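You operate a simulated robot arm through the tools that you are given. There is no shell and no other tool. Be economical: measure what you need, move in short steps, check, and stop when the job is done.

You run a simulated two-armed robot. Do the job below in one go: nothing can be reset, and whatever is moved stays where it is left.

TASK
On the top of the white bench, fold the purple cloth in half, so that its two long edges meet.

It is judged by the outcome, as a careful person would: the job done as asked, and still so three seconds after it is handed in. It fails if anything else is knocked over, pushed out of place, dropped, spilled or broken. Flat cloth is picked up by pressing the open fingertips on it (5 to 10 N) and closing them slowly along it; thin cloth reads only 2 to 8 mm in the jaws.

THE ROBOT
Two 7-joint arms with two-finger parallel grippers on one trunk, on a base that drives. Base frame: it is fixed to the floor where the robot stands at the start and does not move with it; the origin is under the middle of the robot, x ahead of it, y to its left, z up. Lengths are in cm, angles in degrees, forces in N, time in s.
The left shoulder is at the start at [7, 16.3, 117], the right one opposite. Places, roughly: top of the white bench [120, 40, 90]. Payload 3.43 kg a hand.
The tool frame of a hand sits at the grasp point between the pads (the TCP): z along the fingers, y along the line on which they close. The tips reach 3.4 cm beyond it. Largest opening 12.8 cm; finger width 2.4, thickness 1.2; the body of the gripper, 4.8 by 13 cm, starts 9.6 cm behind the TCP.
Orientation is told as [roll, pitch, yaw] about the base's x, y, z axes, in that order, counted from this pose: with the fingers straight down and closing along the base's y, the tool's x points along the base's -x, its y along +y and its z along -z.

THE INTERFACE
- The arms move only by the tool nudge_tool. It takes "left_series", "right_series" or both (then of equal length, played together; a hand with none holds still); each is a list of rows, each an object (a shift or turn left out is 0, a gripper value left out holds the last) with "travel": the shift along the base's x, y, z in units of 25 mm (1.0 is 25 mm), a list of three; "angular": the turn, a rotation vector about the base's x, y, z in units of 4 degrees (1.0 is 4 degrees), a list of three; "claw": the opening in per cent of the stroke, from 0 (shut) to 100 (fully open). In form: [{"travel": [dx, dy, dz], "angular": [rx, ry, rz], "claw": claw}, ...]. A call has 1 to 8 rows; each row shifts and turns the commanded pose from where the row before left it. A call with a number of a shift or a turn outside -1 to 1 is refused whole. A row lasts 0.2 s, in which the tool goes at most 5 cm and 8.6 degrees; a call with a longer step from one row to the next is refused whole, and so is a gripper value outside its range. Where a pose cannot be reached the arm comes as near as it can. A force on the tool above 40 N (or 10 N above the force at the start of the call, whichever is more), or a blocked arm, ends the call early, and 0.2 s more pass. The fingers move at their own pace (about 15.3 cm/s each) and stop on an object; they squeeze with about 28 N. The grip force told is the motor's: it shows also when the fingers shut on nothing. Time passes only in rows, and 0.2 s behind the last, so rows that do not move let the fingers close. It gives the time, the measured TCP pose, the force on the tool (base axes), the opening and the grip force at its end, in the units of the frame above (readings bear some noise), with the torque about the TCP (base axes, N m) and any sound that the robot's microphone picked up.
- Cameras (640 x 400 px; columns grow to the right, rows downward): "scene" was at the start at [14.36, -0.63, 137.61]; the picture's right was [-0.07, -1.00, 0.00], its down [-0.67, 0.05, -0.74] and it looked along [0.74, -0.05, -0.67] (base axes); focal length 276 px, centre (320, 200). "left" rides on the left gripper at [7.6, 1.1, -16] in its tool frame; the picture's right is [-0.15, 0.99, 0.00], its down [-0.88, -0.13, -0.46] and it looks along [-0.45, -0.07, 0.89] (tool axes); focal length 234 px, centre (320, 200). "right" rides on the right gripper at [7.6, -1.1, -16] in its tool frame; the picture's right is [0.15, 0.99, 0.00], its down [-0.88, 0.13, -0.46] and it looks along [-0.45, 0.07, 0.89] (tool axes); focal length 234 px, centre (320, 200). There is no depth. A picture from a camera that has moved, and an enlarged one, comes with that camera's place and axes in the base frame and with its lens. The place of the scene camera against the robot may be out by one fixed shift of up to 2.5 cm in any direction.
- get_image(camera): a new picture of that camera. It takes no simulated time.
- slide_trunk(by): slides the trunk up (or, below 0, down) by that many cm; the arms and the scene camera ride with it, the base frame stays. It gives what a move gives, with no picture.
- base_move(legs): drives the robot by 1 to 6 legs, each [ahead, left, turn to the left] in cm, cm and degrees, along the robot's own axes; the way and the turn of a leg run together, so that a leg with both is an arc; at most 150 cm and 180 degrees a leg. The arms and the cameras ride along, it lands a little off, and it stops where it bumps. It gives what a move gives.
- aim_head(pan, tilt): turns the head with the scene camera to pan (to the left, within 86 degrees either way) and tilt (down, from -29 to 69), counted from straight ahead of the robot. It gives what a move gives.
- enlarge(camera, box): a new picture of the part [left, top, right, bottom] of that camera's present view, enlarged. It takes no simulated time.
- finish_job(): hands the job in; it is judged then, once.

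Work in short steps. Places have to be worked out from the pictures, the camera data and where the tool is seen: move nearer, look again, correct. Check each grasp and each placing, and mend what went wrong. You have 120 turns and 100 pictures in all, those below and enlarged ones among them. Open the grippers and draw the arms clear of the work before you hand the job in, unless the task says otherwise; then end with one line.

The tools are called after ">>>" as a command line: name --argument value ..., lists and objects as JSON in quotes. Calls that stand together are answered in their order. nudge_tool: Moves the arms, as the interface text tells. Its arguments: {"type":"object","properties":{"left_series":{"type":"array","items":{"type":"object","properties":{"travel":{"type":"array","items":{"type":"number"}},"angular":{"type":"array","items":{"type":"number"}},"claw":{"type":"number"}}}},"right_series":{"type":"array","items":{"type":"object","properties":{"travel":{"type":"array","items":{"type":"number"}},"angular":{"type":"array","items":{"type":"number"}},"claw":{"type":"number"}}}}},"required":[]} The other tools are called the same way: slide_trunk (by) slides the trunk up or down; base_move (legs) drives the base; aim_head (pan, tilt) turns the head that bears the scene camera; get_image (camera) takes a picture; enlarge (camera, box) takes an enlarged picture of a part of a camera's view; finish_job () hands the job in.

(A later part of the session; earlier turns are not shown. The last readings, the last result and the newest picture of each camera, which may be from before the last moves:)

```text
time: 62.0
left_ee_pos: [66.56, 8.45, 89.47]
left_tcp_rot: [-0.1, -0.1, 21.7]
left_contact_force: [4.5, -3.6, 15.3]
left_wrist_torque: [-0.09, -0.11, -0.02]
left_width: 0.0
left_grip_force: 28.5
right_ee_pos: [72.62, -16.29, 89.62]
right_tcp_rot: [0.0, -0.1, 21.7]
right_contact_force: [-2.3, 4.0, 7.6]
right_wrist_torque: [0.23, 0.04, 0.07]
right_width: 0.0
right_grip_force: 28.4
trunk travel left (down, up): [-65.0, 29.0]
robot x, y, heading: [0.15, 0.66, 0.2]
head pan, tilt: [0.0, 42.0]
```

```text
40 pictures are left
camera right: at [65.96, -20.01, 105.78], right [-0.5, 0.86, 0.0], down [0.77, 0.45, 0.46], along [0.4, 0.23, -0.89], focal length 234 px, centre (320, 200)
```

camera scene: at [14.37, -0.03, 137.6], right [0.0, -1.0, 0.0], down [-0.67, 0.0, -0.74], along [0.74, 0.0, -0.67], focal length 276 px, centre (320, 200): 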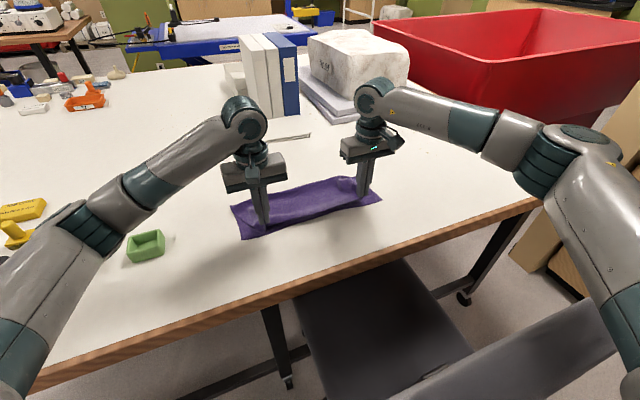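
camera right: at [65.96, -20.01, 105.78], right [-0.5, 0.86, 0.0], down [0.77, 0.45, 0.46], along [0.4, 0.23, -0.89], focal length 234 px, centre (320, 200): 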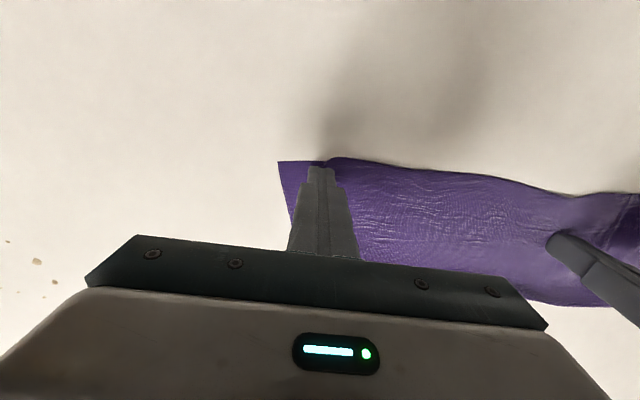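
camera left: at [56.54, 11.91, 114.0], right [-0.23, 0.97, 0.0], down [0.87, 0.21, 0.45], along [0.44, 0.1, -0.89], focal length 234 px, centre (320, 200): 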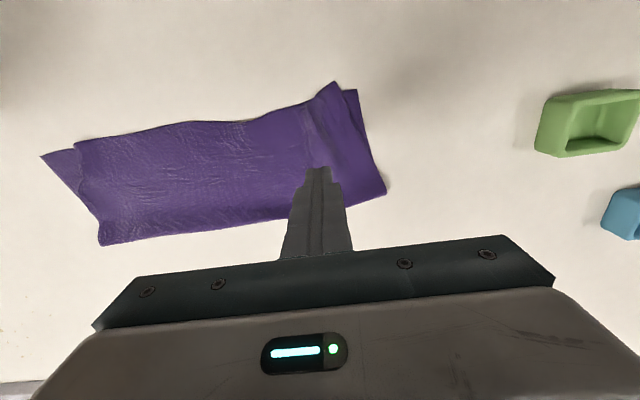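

B hardly moved this time. I lift both hands and look.

>>> nudge_tool --right_series '[{"travel": [0, 0, 0.4]}, {"travel": [0, 0, 1]}, {"travel": [0, 0, 1]}, {"travel": [-0.5, -1, 1]}, {"travel": [-0.5, -1, 0.5]}, {"travel": [-0.5, -1, 0]}, {"travel": [-0.5, -1, 0]}, {}]' --left_series '[{"travel": [0, 0, 0.4]}, {"travel": [0, 0, 1]}, {"travel": [0, 0, 1]}, {"travel": [-0.5, 1, 1]}, {"travel": [-0.5, 1, 0]}, {"travel": [-0.5, 1, 0]}, {"travel": [-0.5, 1, 0]}, {}]'

>>> enlarge --camera "scene" --box '[220, 150, 400, 260]'

>>> get_image --camera "left"

```text
time: 63.8
left_ee_pos: [61.69, 18.5, 98.1]
left_tcp_rot: [0.0, 0.1, 21.7]
left_contact_force: [0.4, 0.3, 0.3]
left_wrist_torque: [-0.01, -0.01, 0.01]
left_width: 0.0
left_grip_force: 28.3
right_ee_pos: [67.73, -26.19, 98.93]
right_tcp_rot: [0.0, 0.1, 21.7]
right_contact_force: [0.7, -0.2, -1.0]
right_wrist_torque: [-0.01, 0.02, 0.0]
right_width: 0.0
right_grip_force: 28.0
trunk travel left (down, up): [-65.0, 29.0]
robot x, y, heading: [-0.11, 0.07, -0.0]
head pan, tilt: [0.0, 42.0]
```

```text
3.56 times, centred on (310, 205) of scene
camera zoom: at [14.48, -0.04, 137.58], right [0.0, -1.0, 0.0], down [-0.67, 0.0, -0.74], along [0.74, 0.0, -0.67], focal length 981 px, centre (356, 182)
```

zoom: 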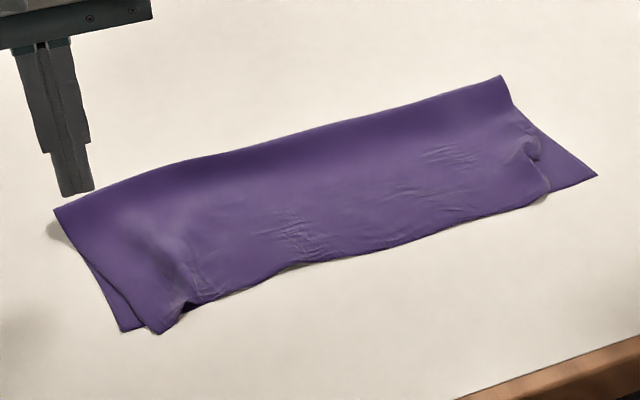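

```text
38 pictures are left
camera left: at [54.22, 16.81, 114.05], right [-0.23, 0.97, 0.0], down [0.87, 0.2, 0.45], along [0.44, 0.1, -0.89], focal length 234 px, centre (320, 200)
```

left: 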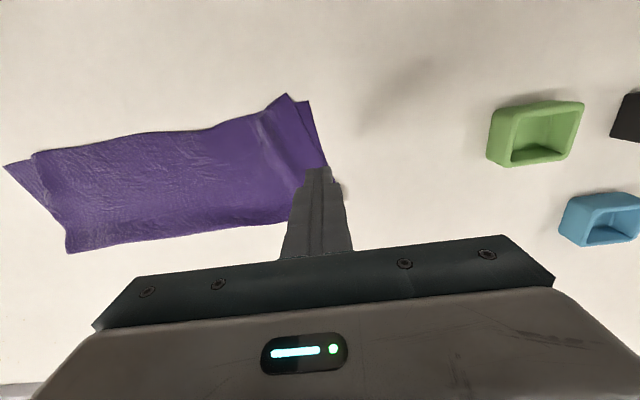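

About 4 cm remains. I zoom in on this corner from the right wrist to see whether C is tucked under.

>>> enlarge --camera "right" --box '[320, 120, 480, 270]'

>>> enlarge --camera "scene" --box '[340, 160, 400, 215]'

```text
2.67 times, centred on (400, 195) of right
camera zoom: at [61.12, -30.09, 115.14], right [-0.5, 0.86, 0.0], down [0.77, 0.45, 0.45], along [0.39, 0.23, -0.89], focal length 624 px, centre (107, 213)
```

zoom: 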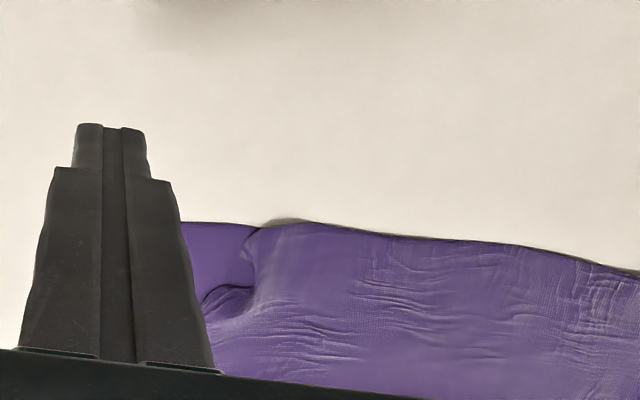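

```text
7.27 times, centred on (370, 188) of scene
camera zoom: at [14.48, -0.04, 137.58], right [0.0, -1.0, 0.0], down [-0.67, 0.0, -0.74], along [0.74, 0.0, -0.67], focal length 2007 px, centre (-44, 291)
```

zoom: 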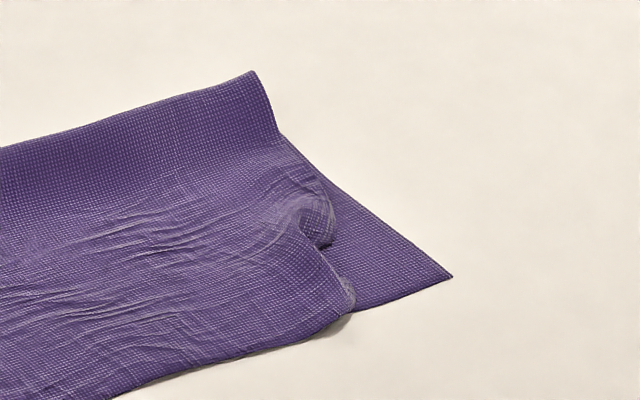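

Corner C is indeed tucked under between the layers. I try pinching only the top layer lightly, 2.5 cm inside the folded end, so I can lift it and let the corner drop free.

>>> nudge_tool --right_series '[{"travel": [0.233, 0.95, 0], "claw": 26}, {"travel": [0.233, 0.95, 0]}, {"travel": [0.233, 0.95, 0]}, {"travel": [0.233, 0.95, 0]}, {"travel": [0.233, 0.95, -0.5]}, {"travel": [0.233, 0.95, -0.9]}, {"travel": [0, 0, -0.9]}, {"travel": [0, 0, -0.9]}]'

>>> get_image --camera "right"

```text
time: 65.6
left_ee_pos: [61.81, 18.46, 97.97]
left_tcp_rot: [0.0, 0.0, 21.7]
left_contact_force: [0.4, 0.3, 0.4]
left_wrist_torque: [0.0, 0.02, -0.01]
left_width: 0.0
left_grip_force: 27.9
right_ee_pos: [71.48, -11.86, 90.61]
right_tcp_rot: [0.0, 0.0, 21.7]
right_contact_force: [-0.2, -0.2, 0.6]
right_wrist_torque: [-0.03, 0.01, -0.02]
right_width: 3.33
right_grip_force: 0.1
trunk travel left (down, up): [-65.0, 29.0]
robot x, y, heading: [-0.01, 0.18, -0.1]
head pan, tilt: [0.0, 42.0]
```

```text
35 pictures are left
camera right: at [64.85, -15.74, 106.88], right [-0.5, 0.87, 0.0], down [0.77, 0.45, 0.46], along [0.39, 0.23, -0.89], focal length 234 px, centre (320, 200)
```

right: 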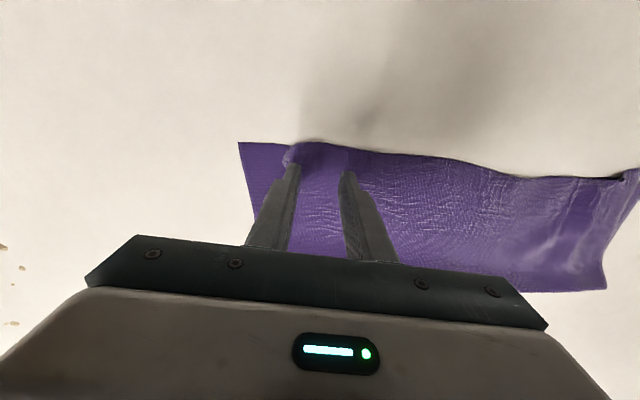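

Well placed. I make light contact, then close slowly.

>>> nudge_tool --right_series '[{"travel": [0, 0, -0.2]}, {"travel": [0, 0, -0.1]}, {"travel": [0, 0, -0.08]}, {}]'

```text
time: 66.6
left_ee_pos: [61.6, 18.56, 98.08]
left_tcp_rot: [-0.1, 0.0, 21.6]
left_contact_force: [-0.3, -0.2, -0.1]
left_wrist_torque: [0.0, 0.0, -0.02]
left_width: 0.03
left_grip_force: 27.5
right_ee_pos: [71.39, -11.87, 89.99]
right_tcp_rot: [0.0, -0.1, 21.8]
right_contact_force: [-0.6, -0.2, 0.1]
right_wrist_torque: [-0.04, -0.03, -0.01]
right_width: 3.34
right_grip_force: 0.0
trunk travel left (down, up): [-65.0, 29.0]
robot x, y, heading: [0.16, 0.35, 0.0]
head pan, tilt: [0.0, 42.0]
```

>>> nudge_tool --right_series '[{"travel": [0, 0, -0.1]}, {"travel": [0, 0, -0.06]}, {}, {}]'

```text
time: 67.6
left_ee_pos: [61.76, 18.56, 98.12]
left_tcp_rot: [0.1, -0.1, 21.7]
left_contact_force: [0.3, 0.6, 0.4]
left_wrist_torque: [-0.03, -0.02, 0.0]
left_width: 0.0
left_grip_force: 27.5
right_ee_pos: [71.34, -11.94, 89.57]
right_tcp_rot: [-0.1, -0.1, 21.7]
right_contact_force: [0.7, 0.2, 3.7]
right_wrist_torque: [-0.06, -0.09, 0.05]
right_width: 3.3
right_grip_force: 0.1
trunk travel left (down, up): [-65.0, 29.0]
robot x, y, heading: [-0.16, 0.35, -0.1]
head pan, tilt: [0.0, 42.0]
```

Light contact at 3.7 N. I close slowly, then lift 4 cm.

>>> nudge_tool --right_series '[{"claw": 21}, {"claw": 16}, {"claw": 11}, {"claw": 7}, {"claw": 3}, {"claw": 0}, {"claw": 0}, {"claw": 0}]'

>>> nudge_tool --right_series '[{"travel": [0, 0, 0.4]}, {"travel": [0, 0, 0.4]}, {"travel": [0, 0, 0.4]}, {"travel": [0, 0, 0.4]}, {}]'

>>> get_image --camera "right"

>>> enlarge --camera "scene" --box '[280, 110, 420, 220]'

```text
time: 69.4
left_ee_pos: [61.51, 18.58, 98.08]
left_tcp_rot: [0.0, 0.0, 21.8]
left_contact_force: [0.3, 0.2, -0.2]
left_wrist_torque: [-0.05, 0.0, -0.04]
left_width: 0.02
left_grip_force: 28.2
right_ee_pos: [71.33, -11.89, 89.69]
right_tcp_rot: [0.0, 0.1, 21.7]
right_contact_force: [-0.5, -0.7, 4.2]
right_wrist_torque: [-0.02, -0.02, 0.0]
right_width: 0.0
right_grip_force: 28.2
trunk travel left (down, up): [-65.0, 29.0]
robot x, y, heading: [0.38, -0.25, 0.1]
head pan, tilt: [0.0, 42.0]
```

```text
time: 70.6
left_ee_pos: [61.59, 18.48, 97.96]
left_tcp_rot: [0.0, 0.0, 21.7]
left_contact_force: [0.3, -0.4, 0.2]
left_wrist_torque: [0.0, -0.04, 0.01]
left_width: 0.0
left_grip_force: 27.9
right_ee_pos: [71.32, -11.73, 93.78]
right_tcp_rot: [0.0, 0.0, 21.7]
right_contact_force: [-0.4, 0.0, -0.8]
right_wrist_torque: [-0.01, 0.0, 0.0]
right_width: 0.0
right_grip_force: 27.7
trunk travel left (down, up): [-65.0, 29.0]
robot x, y, heading: [-0.31, -0.16, 0.1]
head pan, tilt: [0.0, 42.0]
```

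```text
34 pictures are left
camera right: at [64.71, -15.62, 109.85], right [-0.5, 0.87, 0.0], down [0.77, 0.45, 0.46], along [0.39, 0.23, -0.89], focal length 234 px, centre (320, 200)
```

right: 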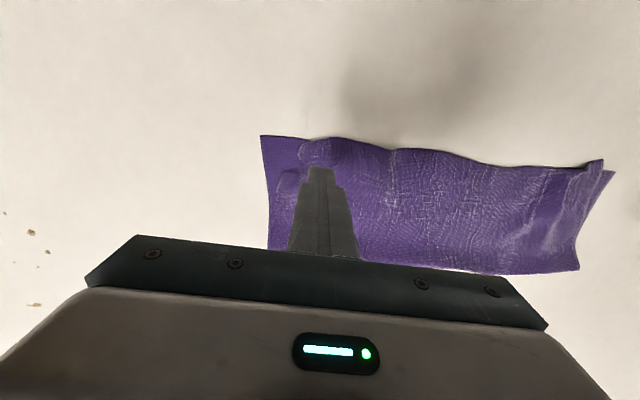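

```text
3.64 times, centred on (350, 165) of scene
camera zoom: at [14.4, -0.04, 137.59], right [0.0, -1.0, 0.0], down [-0.67, 0.0, -0.74], along [0.74, 0.0, -0.67], focal length 1003 px, centre (211, 327)
```

zoom: 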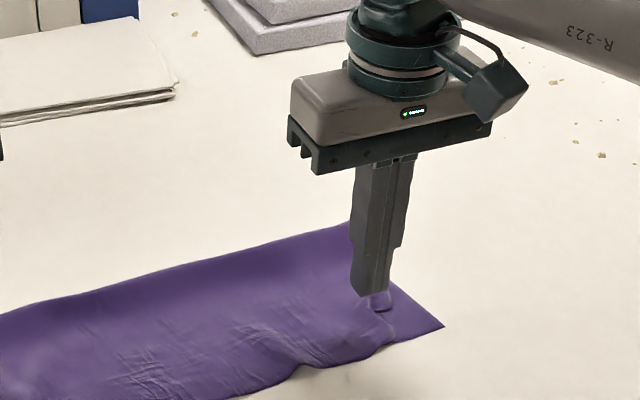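

It slipped. I try again with a bit more pressure (about 8–10 N) and a wider start.

>>> nudge_tool --right_series '[{"claw": 34}, {"travel": [0, 0, -0.6]}, {"travel": [0, 0, -0.6]}, {"travel": [0, 0, -0.4]}, {"travel": [0, 0, -0.08]}, {}, {}]'

```text
time: 72.2
left_ee_pos: [61.69, 18.46, 98.1]
left_tcp_rot: [-0.1, -0.1, 21.7]
left_contact_force: [0.1, -0.1, 0.0]
left_wrist_torque: [0.0, -0.03, 0.02]
left_width: 0.01
left_grip_force: 28.1
right_ee_pos: [71.35, -11.82, 89.57]
right_tcp_rot: [0.0, 0.1, 21.6]
right_contact_force: [0.6, 1.1, 5.1]
right_wrist_torque: [0.05, -0.02, 0.0]
right_width: 4.35
right_grip_force: 0.1
trunk travel left (down, up): [-65.0, 29.0]
robot x, y, heading: [0.1, 0.12, -0.2]
head pan, tilt: [0.0, 42.0]
```

>>> nudge_tool --right_series '[{"travel": [0, 0, -0.05]}, {"claw": 30}, {"claw": 26}, {"claw": 22}, {"claw": 18}, {"claw": 14}, {"claw": 10}, {"claw": 7}]'

>>> nudge_tool --right_series '[{"claw": 4}, {"claw": 2}, {"claw": 0}, {"claw": 0}, {"claw": 0}]'

>>> get_image --camera "right"

```text
time: 74.0
left_ee_pos: [61.65, 18.57, 98.19]
left_tcp_rot: [-0.1, 0.0, 21.7]
left_contact_force: [0.2, 0.5, 0.5]
left_wrist_torque: [0.0, 0.02, 0.0]
left_width: 0.0
left_grip_force: 27.7
right_ee_pos: [71.31, -11.84, 89.63]
right_tcp_rot: [0.0, -0.1, 21.7]
right_contact_force: [-0.4, 0.1, 13.6]
right_wrist_torque: [0.03, -0.03, 0.0]
right_width: 0.81
right_grip_force: 0.0
trunk travel left (down, up): [-65.0, 29.0]
robot x, y, heading: [0.1, -0.01, -0.2]
head pan, tilt: [0.0, 42.0]
```

```text
time: 75.2
left_ee_pos: [61.53, 18.59, 98.16]
left_tcp_rot: [0.0, -0.2, 21.7]
left_contact_force: [-0.1, 0.0, 0.2]
left_wrist_torque: [0.03, -0.04, -0.01]
left_width: 0.01
left_grip_force: 28.4
right_ee_pos: [71.28, -11.89, 89.58]
right_tcp_rot: [0.1, 0.0, 21.7]
right_contact_force: [-0.8, 1.1, 13.9]
right_wrist_torque: [0.01, 0.01, 0.0]
right_width: 0.23
right_grip_force: 28.1
trunk travel left (down, up): [-65.0, 29.0]
robot x, y, heading: [-0.01, -0.19, 0.2]
head pan, tilt: [0.0, 42.0]
```

```text
32 pictures are left
camera right: at [64.56, -15.63, 105.7], right [-0.5, 0.87, 0.0], down [0.77, 0.45, 0.46], along [0.4, 0.23, -0.89], focal length 234 px, centre (320, 200)
```

right: 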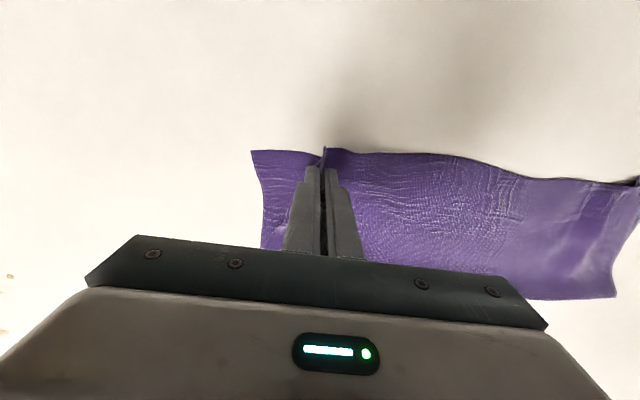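

Gripped (2.3 mm, single-layer thickness). I lift 6 cm and check.

>>> nudge_tool --right_series '[{"travel": [0, 0, 0.4]}, {"travel": [0, 0, 0.5]}, {"travel": [0, 0, 0.5]}, {"travel": [0, 0, 0.5]}, {"travel": [0, 0, 0.5]}, {}]'

>>> get_image --camera "right"

>>> enlarge --camera "scene" --box '[280, 110, 420, 220]'

```text
time: 76.6
left_ee_pos: [61.58, 18.49, 98.07]
left_tcp_rot: [0.0, 0.0, 21.7]
left_contact_force: [-0.1, -0.8, -0.3]
left_wrist_torque: [0.01, 0.01, 0.01]
left_width: 0.0
left_grip_force: 27.6
right_ee_pos: [71.5, -11.85, 95.38]
right_tcp_rot: [0.0, 0.0, 21.7]
right_contact_force: [-0.3, 0.8, 0.0]
right_wrist_torque: [0.02, 0.03, -0.01]
right_width: 0.22
right_grip_force: 28.0
trunk travel left (down, up): [-65.0, 29.0]
robot x, y, heading: [0.21, 0.15, -0.1]
head pan, tilt: [0.0, 42.0]
```

```text
31 pictures are left
camera right: at [64.82, -15.64, 111.56], right [-0.5, 0.87, 0.0], down [0.77, 0.45, 0.46], along [0.39, 0.23, -0.89], focal length 234 px, centre (320, 200)
```

right: 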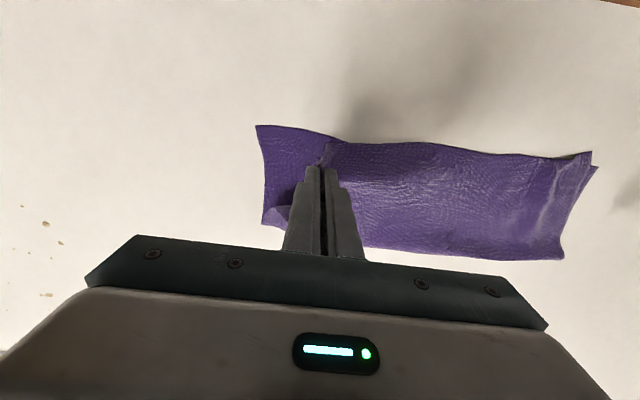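

```text
3.64 times, centred on (350, 165) of scene
camera zoom: at [14.4, -0.04, 137.59], right [0.0, -1.0, 0.0], down [-0.67, 0.0, -0.74], along [0.74, 0.0, -0.67], focal length 1003 px, centre (211, 327)
```

zoom: 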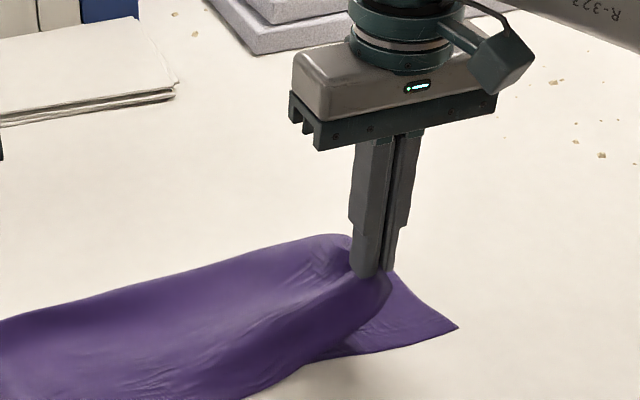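

Only the top layer is lifted. I raise it a bit more and carry it outwards to let the corner hang free.

>>> nudge_tool --right_series '[{"travel": [0.05, -0.1, 0.6]}, {"travel": [0.15, -0.33, 0.4]}, {"travel": [0.15, -0.33, 0.2]}, {"travel": [0.15, -0.33, 0]}, {"travel": [0.15, -0.33, 0]}, {"travel": [0.15, -0.33, 0]}, {}]'

>>> get_image --camera "right"

>>> enlarge --camera "scene" --box '[240, 110, 420, 250]'

```text
time: 78.2
left_ee_pos: [61.62, 18.47, 98.02]
left_tcp_rot: [0.0, 0.0, 21.8]
left_contact_force: [-1.2, -0.3, 0.1]
left_wrist_torque: [-0.03, -0.03, 0.01]
left_width: 0.0
left_grip_force: 27.5
right_ee_pos: [73.42, -16.17, 98.48]
right_tcp_rot: [0.0, 0.0, 21.7]
right_contact_force: [0.9, -0.2, -0.2]
right_wrist_torque: [0.03, 0.02, -0.02]
right_width: 0.25
right_grip_force: 28.3
trunk travel left (down, up): [-65.0, 29.0]
robot x, y, heading: [0.06, -0.1, 0.1]
head pan, tilt: [0.0, 42.0]
```

```text
29 pictures are left
camera right: at [66.68, -19.97, 114.6], right [-0.5, 0.87, 0.0], down [0.77, 0.45, 0.46], along [0.39, 0.23, -0.89], focal length 234 px, centre (320, 200)
```

right: 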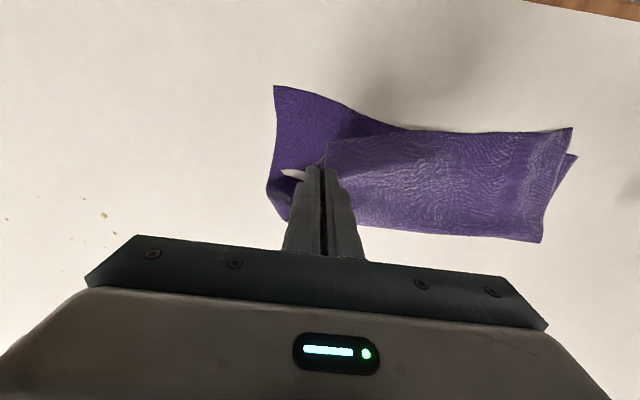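

```text
2.86 times, centred on (330, 180) of scene
camera zoom: at [14.38, -0.01, 137.6], right [0.0, -1.0, 0.0], down [-0.67, 0.0, -0.74], along [0.74, 0.0, -0.67], focal length 788 px, centre (291, 257)
```

zoom: 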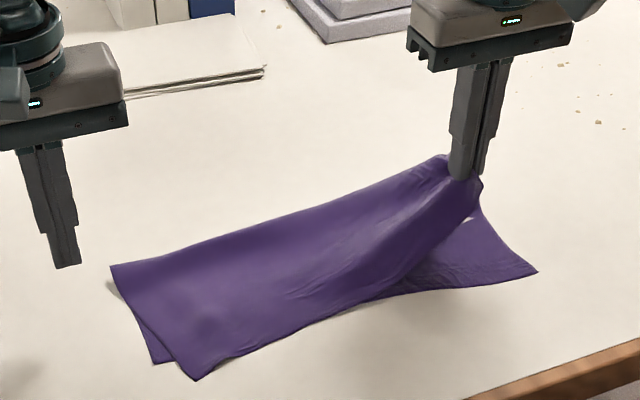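

The top corner is free now, though the bottom corner B has shifted to about [69.6,-23.8]. I carry the pinch out past its place, then lower it while moving slightly inwards so the corner lands outwards and flat over B.

>>> nudge_tool --right_series '[{"travel": [-0.4, -0.6, 0]}, {"travel": [-0.4, -0.6, 0]}, {"travel": [-0.4, -0.6, -0.2]}, {"travel": [0, 0, -0.6]}, {"travel": [-0.05, 0.1, -0.6]}, {}]'

>>> get_image --camera "right"

>>> enlarge --camera "scene" --box '[240, 110, 420, 250]'

```text
time: 79.6
left_ee_pos: [61.57, 18.5, 98.0]
left_tcp_rot: [0.1, 0.0, 21.7]
left_contact_force: [0.4, -0.3, 0.1]
left_wrist_torque: [0.01, 0.05, 0.0]
left_width: 0.0
left_grip_force: 27.8
right_ee_pos: [70.22, -20.54, 95.09]
right_tcp_rot: [-0.1, 0.0, 21.7]
right_contact_force: [1.1, 0.2, 0.6]
right_wrist_torque: [-0.02, 0.02, -0.01]
right_width: 0.22
right_grip_force: 28.0
trunk travel left (down, up): [-65.0, 29.0]
robot x, y, heading: [0.07, 0.29, 0.2]
head pan, tilt: [0.0, 42.0]
```

```text
27 pictures are left
camera right: at [63.6, -24.36, 111.23], right [-0.5, 0.87, 0.0], down [0.77, 0.45, 0.46], along [0.39, 0.23, -0.89], focal length 234 px, centre (320, 200)
```

right: 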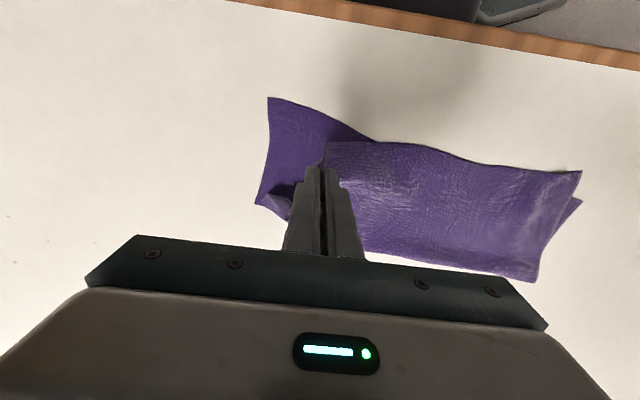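

```text
2.86 times, centred on (330, 180) of scene
camera zoom: at [14.35, -0.03, 137.6], right [0.0, -1.0, 0.0], down [-0.67, 0.0, -0.74], along [0.74, 0.0, -0.67], focal length 788 px, centre (291, 257)
```

zoom: 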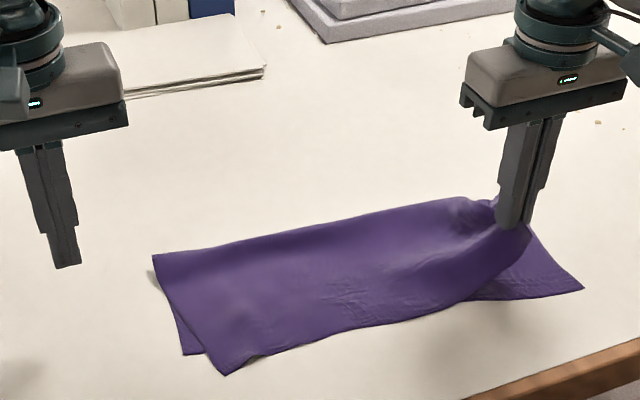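

Pulling drags the whole cloth, and the corner is still folded under. I pin the left half with the left hand so I can lift the right end high enough for the corner to drop out.

>>> nudge_tool --left_series '[{"travel": [0.25, -0.95, 0]}, {"travel": [0.25, -0.95, 0]}, {"travel": [0.25, -0.95, 0]}, {"travel": [0.25, -0.95, -0.3]}, {"travel": [0.25, -0.95, -0.5]}, {"travel": [0.25, -0.95, -0.8]}, {"travel": [0, 0, -0.8]}, {"travel": [0, 0, -0.7]}]'

>>> nudge_tool --left_series '[{"travel": [0, 0, -0.15]}, {"travel": [0, 0, -0.1]}, {"travel": [0, 0, -0.06]}, {}]'

```text
time: 81.4
left_ee_pos: [65.52, 4.12, 90.37]
left_tcp_rot: [-0.1, -0.1, 21.7]
left_contact_force: [0.2, -1.2, 0.4]
left_wrist_torque: [0.0, -0.05, 0.03]
left_width: 0.0
left_grip_force: 27.8
right_ee_pos: [70.38, -20.57, 95.07]
right_tcp_rot: [0.1, 0.0, 21.7]
right_contact_force: [0.2, 1.1, 0.2]
right_wrist_torque: [0.04, -0.03, -0.01]
right_width: 0.21
right_grip_force: 28.0
trunk travel left (down, up): [-65.0, 29.0]
robot x, y, heading: [-0.29, -0.21, 0.1]
head pan, tilt: [0.0, 42.0]
```

```text
time: 82.4
left_ee_pos: [65.5, 4.24, 89.49]
left_tcp_rot: [-0.1, 0.0, 21.7]
left_contact_force: [1.0, 1.2, 4.3]
left_wrist_torque: [0.0, 0.0, 0.03]
left_width: 0.0
left_grip_force: 27.8
right_ee_pos: [70.36, -20.53, 95.06]
right_tcp_rot: [0.0, 0.0, 21.7]
right_contact_force: [0.4, 0.4, -0.4]
right_wrist_torque: [0.03, 0.0, 0.03]
right_width: 0.24
right_grip_force: 28.5
trunk travel left (down, up): [-65.0, 29.0]
robot x, y, heading: [-0.22, -0.03, -0.3]
head pan, tilt: [0.0, 42.0]
```

Pinned. I lift the right hand 8 cm, moving slightly inwards so nothing is dragged.

>>> nudge_tool --left_series '[{"travel": [0, 0, -0.04]}, {}, {}, {}, {}, {}, {}]' --right_series '[{"travel": [0, 0.1, 0.5]}, {"travel": [0, 0.25, 0.6]}, {"travel": [-0.1, 0.3, 0.7]}, {"travel": [-0.1, 0.3, 0.7]}, {"travel": [-0.1, 0.3, 0.7]}, {}, {}]'

>>> enlarge --camera "scene" --box '[240, 110, 420, 250]'

>>> get_image --camera "right"

```text
time: 84.0
left_ee_pos: [65.5, 4.2, 89.57]
left_tcp_rot: [-0.2, -0.1, 21.7]
left_contact_force: [6.4, 1.6, 24.7]
left_wrist_torque: [0.01, -0.09, -0.04]
left_width: 0.0
left_grip_force: 28.1
right_ee_pos: [69.09, -17.26, 103.07]
right_tcp_rot: [0.1, -0.1, 21.7]
right_contact_force: [-0.1, -0.2, -0.4]
right_wrist_torque: [0.02, 0.01, -0.02]
right_width: 0.25
right_grip_force: 27.6
trunk travel left (down, up): [-65.0, 29.0]
robot x, y, heading: [-0.15, 0.08, -0.1]
head pan, tilt: [0.0, 42.0]
```

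```text
2.86 times, centred on (330, 180) of scene
camera zoom: at [14.17, -0.04, 137.63], right [0.0, -1.0, 0.0], down [-0.67, 0.0, -0.74], along [0.74, 0.0, -0.67], focal length 788 px, centre (291, 257)
```

zoom: 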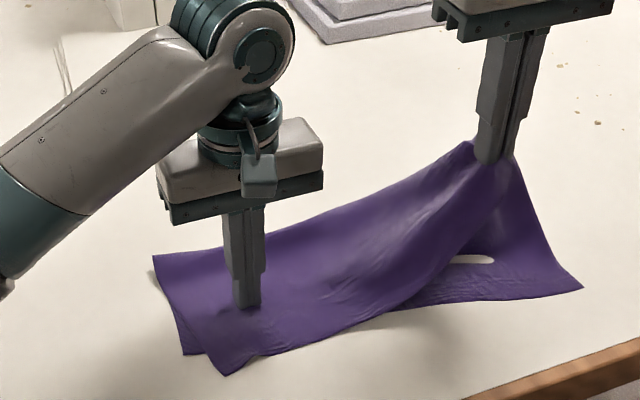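

```text
24 pictures are left
camera right: at [62.6, -21.05, 119.2], right [-0.5, 0.87, 0.0], down [0.77, 0.45, 0.46], along [0.4, 0.23, -0.89], focal length 234 px, centre (320, 200)
```

right: 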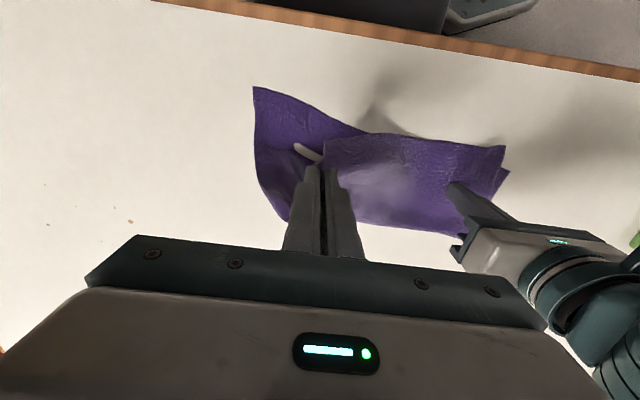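

Now it's clear: the hand holds the top's corner region, the hem runs straight up to it, and nothing is tucked any more. With the left half still pinned, I carry it out and down onto corner B at about [67.5,-27.8].

>>> nudge_tool --right_series '[{"travel": [-0.06, -0.55, -0.4]}, {"travel": [-0.06, -0.6, -0.6]}, {"travel": [-0.06, -0.65, -0.7]}, {"travel": [-0.06, -0.65, -0.8]}, {"travel": [-0.06, -0.6, -0.8]}, {"travel": [0, 0, -0.7]}, {"travel": [0, 0.1, -0.6]}, {}]'

>>> enlarge --camera "scene" --box '[240, 110, 420, 250]'

>>> get_image --camera "right"

```text
time: 85.8
left_ee_pos: [65.33, 4.05, 89.55]
left_tcp_rot: [0.0, -0.1, 21.8]
left_contact_force: [4.6, -5.4, 29.2]
left_wrist_torque: [-0.21, -0.05, -0.01]
left_width: 0.01
left_grip_force: 27.9
right_ee_pos: [68.37, -24.74, 91.45]
right_tcp_rot: [0.1, -0.1, 21.7]
right_contact_force: [-1.0, 6.9, -0.1]
right_wrist_torque: [0.27, 0.04, 0.04]
right_width: 0.22
right_grip_force: 27.9
trunk travel left (down, up): [-65.0, 29.0]
robot x, y, heading: [-0.06, 0.1, 0.2]
head pan, tilt: [0.0, 42.0]
```

```text
2.86 times, centred on (330, 180) of scene
camera zoom: at [14.08, -0.05, 137.64], right [0.0, -1.0, 0.0], down [-0.67, 0.0, -0.74], along [0.74, 0.0, -0.67], focal length 788 px, centre (291, 257)
```

zoom: 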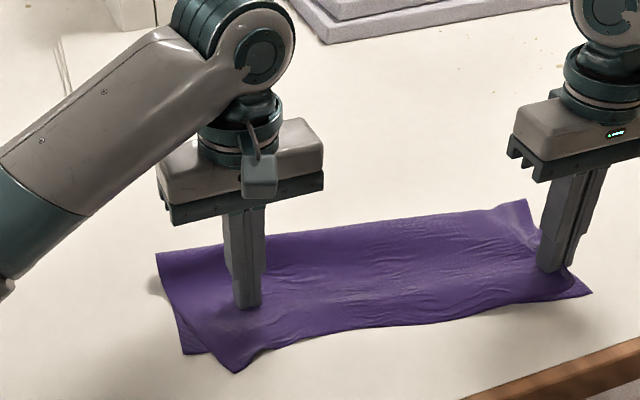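

```text
22 pictures are left
camera right: at [61.64, -28.6, 107.57], right [-0.5, 0.87, 0.0], down [0.77, 0.45, 0.46], along [0.4, 0.23, -0.89], focal length 234 px, centre (320, 200)
```

right: 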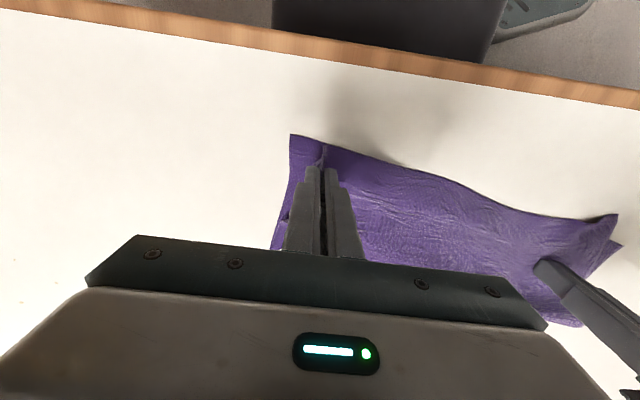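

The corner is now over B. I lower to light contact and open slowly, spreading the gather.

>>> nudge_tool --right_series '[{"travel": [0, 0, -0.35]}, {"travel": [0, 0, -0.25]}, {}, {"claw": 8}, {"claw": 16}, {"claw": 24}, {"claw": 32}, {"claw": 40}]'

>>> nudge_tool --right_series '[{"travel": [0, 0, 0.4]}, {"travel": [0, 0, 1]}, {"travel": [0, 0, 1]}, {"travel": [-0.5, -1, 1]}, {"travel": [-0.5, -1, 0.5]}, {"travel": [-0.5, -1, 0]}, {}]' --left_series '[{"travel": [0, 0, 0.4]}, {"travel": [0, 0, 1]}, {"travel": [0, 0, 1]}, {"travel": [-0.5, 1, 1]}, {"travel": [-0.5, 1, 0.3]}, {"travel": [-0.5, 1, 0]}, {"travel": [-0.5, 1, 0]}]'

>>> enlarge --camera "scene" --box '[240, 110, 420, 250]'

>>> get_image --camera "left"

```text
time: 87.6
left_ee_pos: [65.21, 4.18, 89.61]
left_tcp_rot: [0.1, -0.1, 21.7]
left_contact_force: [3.3, -3.7, 28.7]
left_wrist_torque: [-0.2, -0.01, -0.02]
left_width: 0.0
left_grip_force: 28.2
right_ee_pos: [68.41, -24.69, 90.21]
right_tcp_rot: [-0.1, -0.1, 21.7]
right_contact_force: [-0.5, -0.1, 0.3]
right_wrist_torque: [0.01, -0.01, 0.04]
right_width: 5.11
right_grip_force: 0.0
trunk travel left (down, up): [-65.0, 29.0]
robot x, y, heading: [-0.12, 0.16, 0.2]
head pan, tilt: [0.0, 42.0]
```

```text
time: 89.2
left_ee_pos: [60.4, 14.41, 98.72]
left_tcp_rot: [-0.1, 0.2, 21.7]
left_contact_force: [-0.4, -0.1, -0.1]
left_wrist_torque: [-0.01, -0.01, 0.0]
left_width: 0.0
left_grip_force: 28.0
right_ee_pos: [64.98, -31.91, 99.81]
right_tcp_rot: [-0.1, 0.0, 21.6]
right_contact_force: [1.3, 0.5, 0.1]
right_wrist_torque: [-0.04, -0.03, -0.03]
right_width: 5.12
right_grip_force: 0.0
trunk travel left (down, up): [-65.0, 29.0]
robot x, y, heading: [0.24, 0.48, -0.1]
head pan, tilt: [0.0, 42.0]
```

```text
2.86 times, centred on (330, 180) of scene
camera zoom: at [14.32, 0.18, 137.61], right [0.0, -1.0, 0.0], down [-0.67, 0.0, -0.74], along [0.74, 0.0, -0.67], focal length 788 px, centre (291, 257)
```

zoom: 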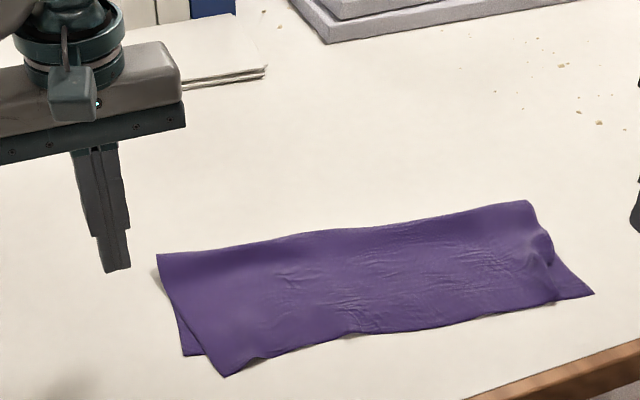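

```text
20 pictures are left
camera left: at [52.94, 12.67, 114.76], right [-0.23, 0.97, 0.0], down [0.87, 0.21, 0.45], along [0.44, 0.1, -0.89], focal length 234 px, centre (320, 200)
```

left: 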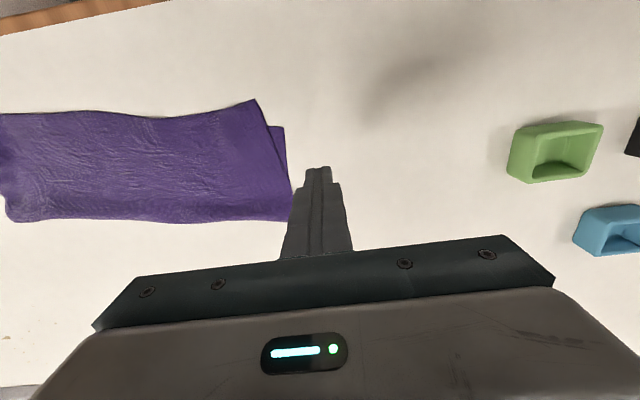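

The right end is good now (C within 0.5 cm across and about 3.5 cm along), but at the left D overshoots A by 3 cm across and is 3 cm short along. I pin the right end with the closed right fingers and regrasp D with the left to set it on A.

>>> nudge_tool --left_series '[{"travel": [-0.14, -0.76, 0], "angular": [0, 0, -0.2], "claw": 34}, {"travel": [-0.14, -0.76, 0], "angular": [0, 0, -0.2]}, {"travel": [-0.14, -0.76, 0], "angular": [0, 0, -0.2]}, {"travel": [-0.14, -0.76, -0.3], "angular": [0, 0, -0.2]}, {"travel": [-0.14, -0.76, -0.6], "angular": [0, 0, -0.2]}, {"travel": [-0.14, -0.76, -0.7], "angular": [0, 0, -0.2]}, {"travel": [0, 0, -0.8]}, {"travel": [0, 0, -0.7]}]' --right_series '[{"travel": [0.1, 0.9, 0], "claw": 0}, {"travel": [0.1, 0.9, 0]}, {"travel": [0.1, 0.9, 0]}, {"travel": [0.1, 0.9, -0.4]}, {"travel": [0.1, 0.8, -0.7]}, {"travel": [0, 0, -0.8]}, {"travel": [0, 0, -0.9]}, {"travel": [0, 0, -0.9]}]'

>>> get_image --camera "left"

```text
time: 91.0
left_ee_pos: [58.48, 2.7, 90.68]
left_tcp_rot: [0.0, 0.1, 16.9]
left_contact_force: [0.0, -0.1, -1.0]
left_wrist_torque: [0.03, -0.01, 0.01]
left_width: 4.37
left_grip_force: 0.1
right_ee_pos: [66.48, -21.18, 90.36]
right_tcp_rot: [0.0, 0.0, 21.6]
right_contact_force: [0.2, 0.2, 0.3]
right_wrist_torque: [-0.02, 0.0, 0.03]
right_width: 0.0
right_grip_force: 27.9
trunk travel left (down, up): [-65.0, 29.0]
robot x, y, heading: [0.03, -0.04, -0.1]
head pan, tilt: [0.0, 42.0]
```

```text
19 pictures are left
camera left: at [50.75, 1.55, 106.86], right [-0.15, 0.99, 0.0], down [0.88, 0.13, 0.45], along [0.45, 0.07, -0.89], focal length 234 px, centre (320, 200)
```

left: 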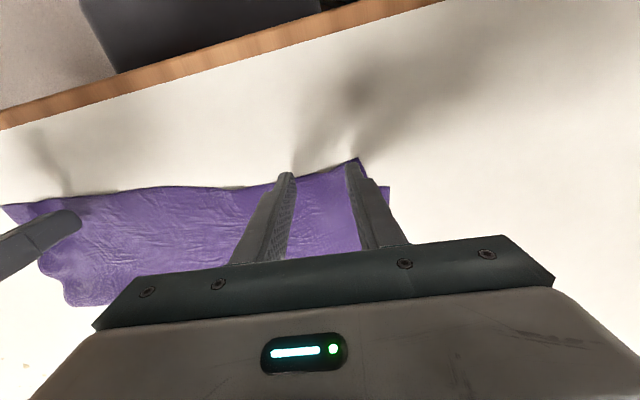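

D sits just at the outer finger tip, as wanted. I lower both to contact.

>>> nudge_tool --left_series '[{"travel": [0, 0, -0.25]}, {"travel": [0, 0, -0.1]}, {"travel": [0, 0, -0.06]}, {}, {}]' --right_series '[{"travel": [0, 0, -0.15]}, {"travel": [0, 0, -0.1]}, {"travel": [0, 0, -0.08]}, {}, {}]'

```text
time: 92.2
left_ee_pos: [58.41, 2.82, 89.84]
left_tcp_rot: [0.0, 0.0, 16.9]
left_contact_force: [-0.6, -0.1, -0.2]
left_wrist_torque: [0.02, -0.04, 0.03]
left_width: 4.36
left_grip_force: 0.1
right_ee_pos: [66.3, -21.17, 89.6]
right_tcp_rot: [-0.1, 0.0, 21.7]
right_contact_force: [-0.1, 0.5, 0.4]
right_wrist_torque: [0.03, 0.01, 0.02]
right_width: 0.0
right_grip_force: 28.2
trunk travel left (down, up): [-65.0, 29.0]
robot x, y, heading: [-0.03, 0.09, 0.2]
head pan, tilt: [0.0, 42.0]
```

>>> nudge_tool --left_series '[{"travel": [0, 0, -0.1]}, {"travel": [0, 0, -0.07]}, {}, {}]' --right_series '[{"travel": [0, 0, -0.08]}, {"travel": [0, 0, -0.03]}, {}, {}]'

```text
time: 93.2
left_ee_pos: [58.34, 2.77, 89.57]
left_tcp_rot: [0.0, 0.0, 16.9]
left_contact_force: [0.3, 0.1, 0.0]
left_wrist_torque: [0.02, 0.04, -0.02]
left_width: 4.37
left_grip_force: 0.0
right_ee_pos: [66.25, -21.13, 89.68]
right_tcp_rot: [-0.1, -0.3, 21.7]
right_contact_force: [4.2, -2.1, 18.2]
right_wrist_torque: [-0.11, -0.08, 0.01]
right_width: 0.01
right_grip_force: 28.3
trunk travel left (down, up): [-65.0, 29.0]
robot x, y, heading: [-0.01, 0.12, 0.0]
head pan, tilt: [0.0, 42.0]
```

The right pins with 18 N. The left still needs a touch more.

>>> nudge_tool --left_series '[{"travel": [0, 0, -0.07]}, {"travel": [0, 0, -0.05]}, {}, {}]'

```text
time: 94.2
left_ee_pos: [58.25, 2.81, 89.57]
left_tcp_rot: [-0.1, -0.4, 17.0]
left_contact_force: [6.3, 2.3, 30.4]
left_wrist_torque: [0.92, -0.17, -0.18]
left_width: 4.38
left_grip_force: 0.3
right_ee_pos: [66.14, -20.96, 89.48]
right_tcp_rot: [-0.1, 0.0, 21.7]
right_contact_force: [3.7, -1.2, 14.8]
right_wrist_torque: [-0.02, -0.14, 0.01]
right_width: 0.0
right_grip_force: 28.0
trunk travel left (down, up): [-65.0, 29.0]
robot x, y, heading: [-0.12, 0.07, 0.0]
head pan, tilt: [0.0, 42.0]
```

Too hard at 30 N. I ease off slightly and close slowly.

>>> nudge_tool --left_series '[{"travel": [0, 0, 0.08]}, {"claw": 30}, {"claw": 26}, {"claw": 22}, {"claw": 18}, {"claw": 14}, {"claw": 10}, {"claw": 7}]'

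>>> nudge_tool --left_series '[{"claw": 4}, {"claw": 2}, {"claw": 0}, {"claw": 0}, {"claw": 0}]'

>>> get_image --camera "left"

```text
time: 96.0
left_ee_pos: [58.15, 2.68, 89.53]
left_tcp_rot: [-0.1, -0.1, 17.0]
left_contact_force: [0.1, -2.1, 11.0]
left_wrist_torque: [0.02, -0.05, 0.01]
left_width: 0.9
left_grip_force: 0.0
right_ee_pos: [66.1, -21.19, 89.48]
right_tcp_rot: [-0.1, -0.1, 21.7]
right_contact_force: [1.7, 1.6, 19.6]
right_wrist_torque: [0.06, -0.07, 0.01]
right_width: 0.0
right_grip_force: 27.9
trunk travel left (down, up): [-65.0, 29.0]
robot x, y, heading: [-0.1, -0.32, -0.1]
head pan, tilt: [0.0, 42.0]
```

```text
time: 97.2
left_ee_pos: [58.3, 2.77, 89.44]
left_tcp_rot: [-0.2, -0.2, 17.0]
left_contact_force: [1.5, -3.9, 7.0]
left_wrist_torque: [-0.1, -0.09, -0.1]
left_width: 0.22
left_grip_force: 28.2
right_ee_pos: [66.13, -21.05, 89.56]
right_tcp_rot: [-0.1, -0.1, 21.7]
right_contact_force: [-0.6, 3.8, 22.5]
right_wrist_torque: [0.15, 0.04, -0.02]
right_width: 0.0
right_grip_force: 28.1
trunk travel left (down, up): [-65.0, 29.0]
robot x, y, heading: [-0.08, -0.19, -0.0]
head pan, tilt: [0.0, 42.0]
```

```text
18 pictures are left
camera left: at [50.48, 1.65, 105.56], right [-0.15, 0.99, 0.0], down [0.88, 0.13, 0.46], along [0.45, 0.07, -0.89], focal length 234 px, centre (320, 200)
```

left: 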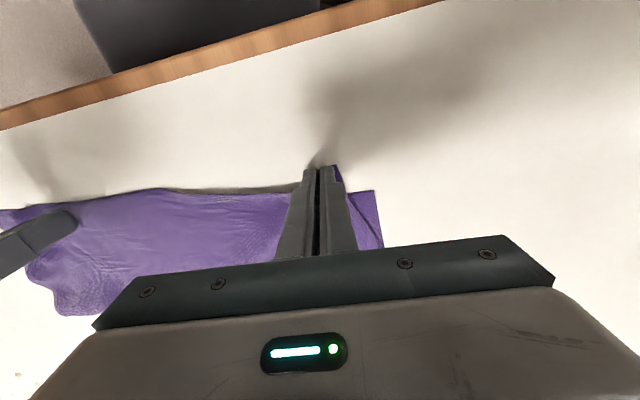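

Gripped (2.2 mm). A is at about [58.4,7.8]. I lift D a little, move it out by (1.9, 2.5) and lower it onto A.

>>> nudge_tool --left_series '[{"travel": [0, 0, 0.5]}, {"travel": [0.1, 0.1, 0.6]}, {"travel": [0.25, 0.3, 0.2]}, {"travel": [0.25, 0.3, 0]}, {"travel": [0.16, 0.3, -0.2]}, {"travel": [0, 0.1, -0.4]}, {"travel": [0, 0, -0.4]}, {}]'

>>> get_image --camera "left"

```text
time: 99.0
left_ee_pos: [60.05, 5.5, 90.32]
left_tcp_rot: [-0.3, -0.1, 16.9]
left_contact_force: [3.7, -20.2, -0.4]
left_wrist_torque: [-0.7, -0.11, -0.33]
left_width: 0.22
left_grip_force: 27.6
right_ee_pos: [66.09, -21.05, 89.56]
right_tcp_rot: [0.0, -0.2, 21.7]
right_contact_force: [-2.4, 18.2, 26.8]
right_wrist_torque: [0.59, 0.12, -0.06]
right_width: 0.0
right_grip_force: 28.3
trunk travel left (down, up): [-65.0, 29.0]
robot x, y, heading: [0.05, -0.16, -0.1]
head pan, tilt: [0.0, 42.0]
```

```text
17 pictures are left
camera left: at [52.34, 4.49, 106.23], right [-0.15, 0.99, 0.0], down [0.88, 0.13, 0.46], along [0.45, 0.07, -0.89], focal length 234 px, centre (320, 200)
```

left: 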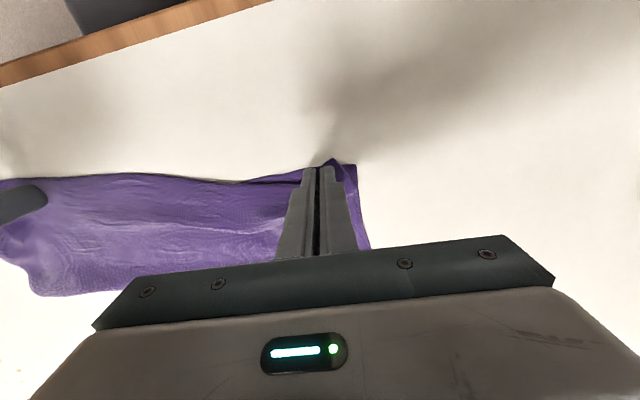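

Well aligned, but the tension is 20 N. I relax 0.7 cm inwards, lower, and open slowly.

>>> nudge_tool --left_series '[{"travel": [0.06, -0.28, 0]}, {"travel": [0, 0, -0.1]}, {}, {"claw": 8}, {"claw": 16}, {"claw": 24}, {"claw": 32}, {"claw": 38}]'

>>> nudge_tool --left_series '[{"travel": [0, 0, 0.4]}, {"travel": [0, 0, 1]}, {"travel": [0, 0, 1]}, {"travel": [-0.5, 1, 1]}, {"travel": [-0.5, 1, 0.3]}, {"travel": [-0.3, 1, 0]}, {"travel": [0, 1, 0]}]' --right_series '[{"travel": [0, 0, 0.4]}, {"travel": [0, 0, 1]}, {"travel": [0, 0, 1]}, {"travel": [-0.5, -1, 1]}, {"travel": [-0.5, -1, 0.5]}, {"travel": [-0.5, -1, 0]}, {}]'

>>> enlarge --camera "scene" --box '[240, 130, 420, 250]'

>>> get_image --camera "left"

```text
time: 100.8
left_ee_pos: [60.22, 5.04, 89.93]
left_tcp_rot: [-0.1, -0.1, 16.8]
left_contact_force: [0.7, -0.2, 0.3]
left_wrist_torque: [0.03, -0.03, 0.01]
left_width: 4.89
left_grip_force: 0.0
right_ee_pos: [66.13, -21.16, 89.48]
right_tcp_rot: [-0.1, -0.1, 21.5]
right_contact_force: [0.2, 2.0, 25.8]
right_wrist_torque: [0.05, 0.01, -0.04]
right_width: 0.0
right_grip_force: 28.6
trunk travel left (down, up): [-65.0, 29.0]
robot x, y, heading: [0.23, -0.06, -0.0]
head pan, tilt: [0.0, 42.0]
```

```text
time: 102.4
left_ee_pos: [57.42, 14.73, 99.14]
left_tcp_rot: [-0.1, 0.1, 16.9]
left_contact_force: [-0.4, 1.0, 0.3]
left_wrist_torque: [-0.03, -0.01, -0.02]
left_width: 4.87
left_grip_force: 0.1
right_ee_pos: [62.49, -28.54, 99.13]
right_tcp_rot: [-0.1, 0.1, 21.7]
right_contact_force: [0.4, 0.5, 0.5]
right_wrist_torque: [-0.01, -0.02, 0.0]
right_width: 0.01
right_grip_force: 27.1
trunk travel left (down, up): [-65.0, 29.0]
robot x, y, heading: [-0.03, -0.3, -0.1]
head pan, tilt: [0.0, 42.0]
```

```text
3.33 times, centred on (330, 190) of scene
camera zoom: at [14.36, 0.16, 137.6], right [0.0, -1.0, 0.0], down [-0.67, 0.0, -0.74], along [0.74, 0.0, -0.67], focal length 920 px, centre (287, 233)
```

zoom: 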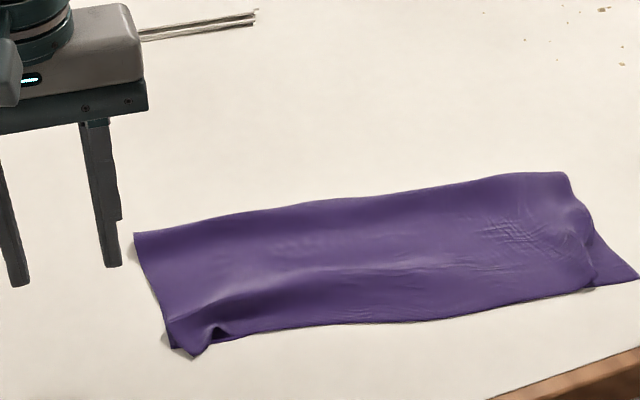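

```text
15 pictures are left
camera left: at [49.72, 13.73, 115.17], right [-0.15, 0.99, 0.0], down [0.88, 0.13, 0.45], along [0.45, 0.07, -0.89], focal length 234 px, centre (320, 200)
```

left: 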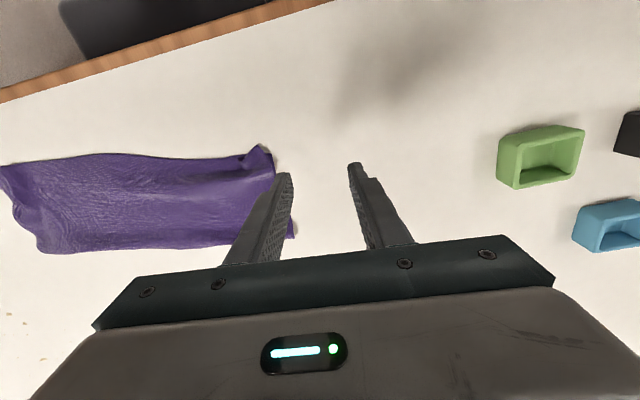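

The long edges now meet along the whole length. I check the right end and the small lift at the left corner from closer.

>>> enlarge --camera "scene" --box '[370, 170, 425, 220]'

>>> get_image --camera "right"

```text
8.00 times, centred on (398, 195) of scene
camera zoom: at [14.36, 0.16, 137.6], right [0.0, -1.0, 0.0], down [-0.67, 0.0, -0.74], along [0.74, 0.0, -0.67], focal length 2207 px, centre (-300, 240)
```

zoom: 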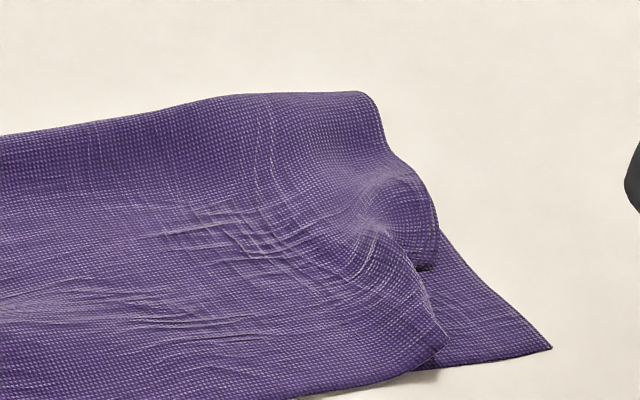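

```text
13 pictures are left
camera right: at [55.81, -32.35, 115.26], right [-0.5, 0.87, 0.0], down [0.77, 0.45, 0.45], along [0.39, 0.23, -0.89], focal length 234 px, centre (320, 200)
```

right: 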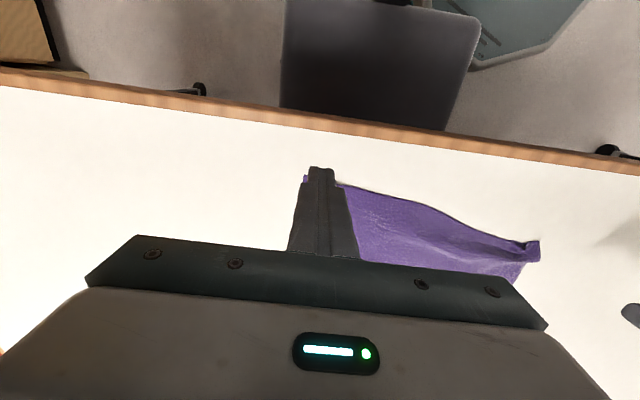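

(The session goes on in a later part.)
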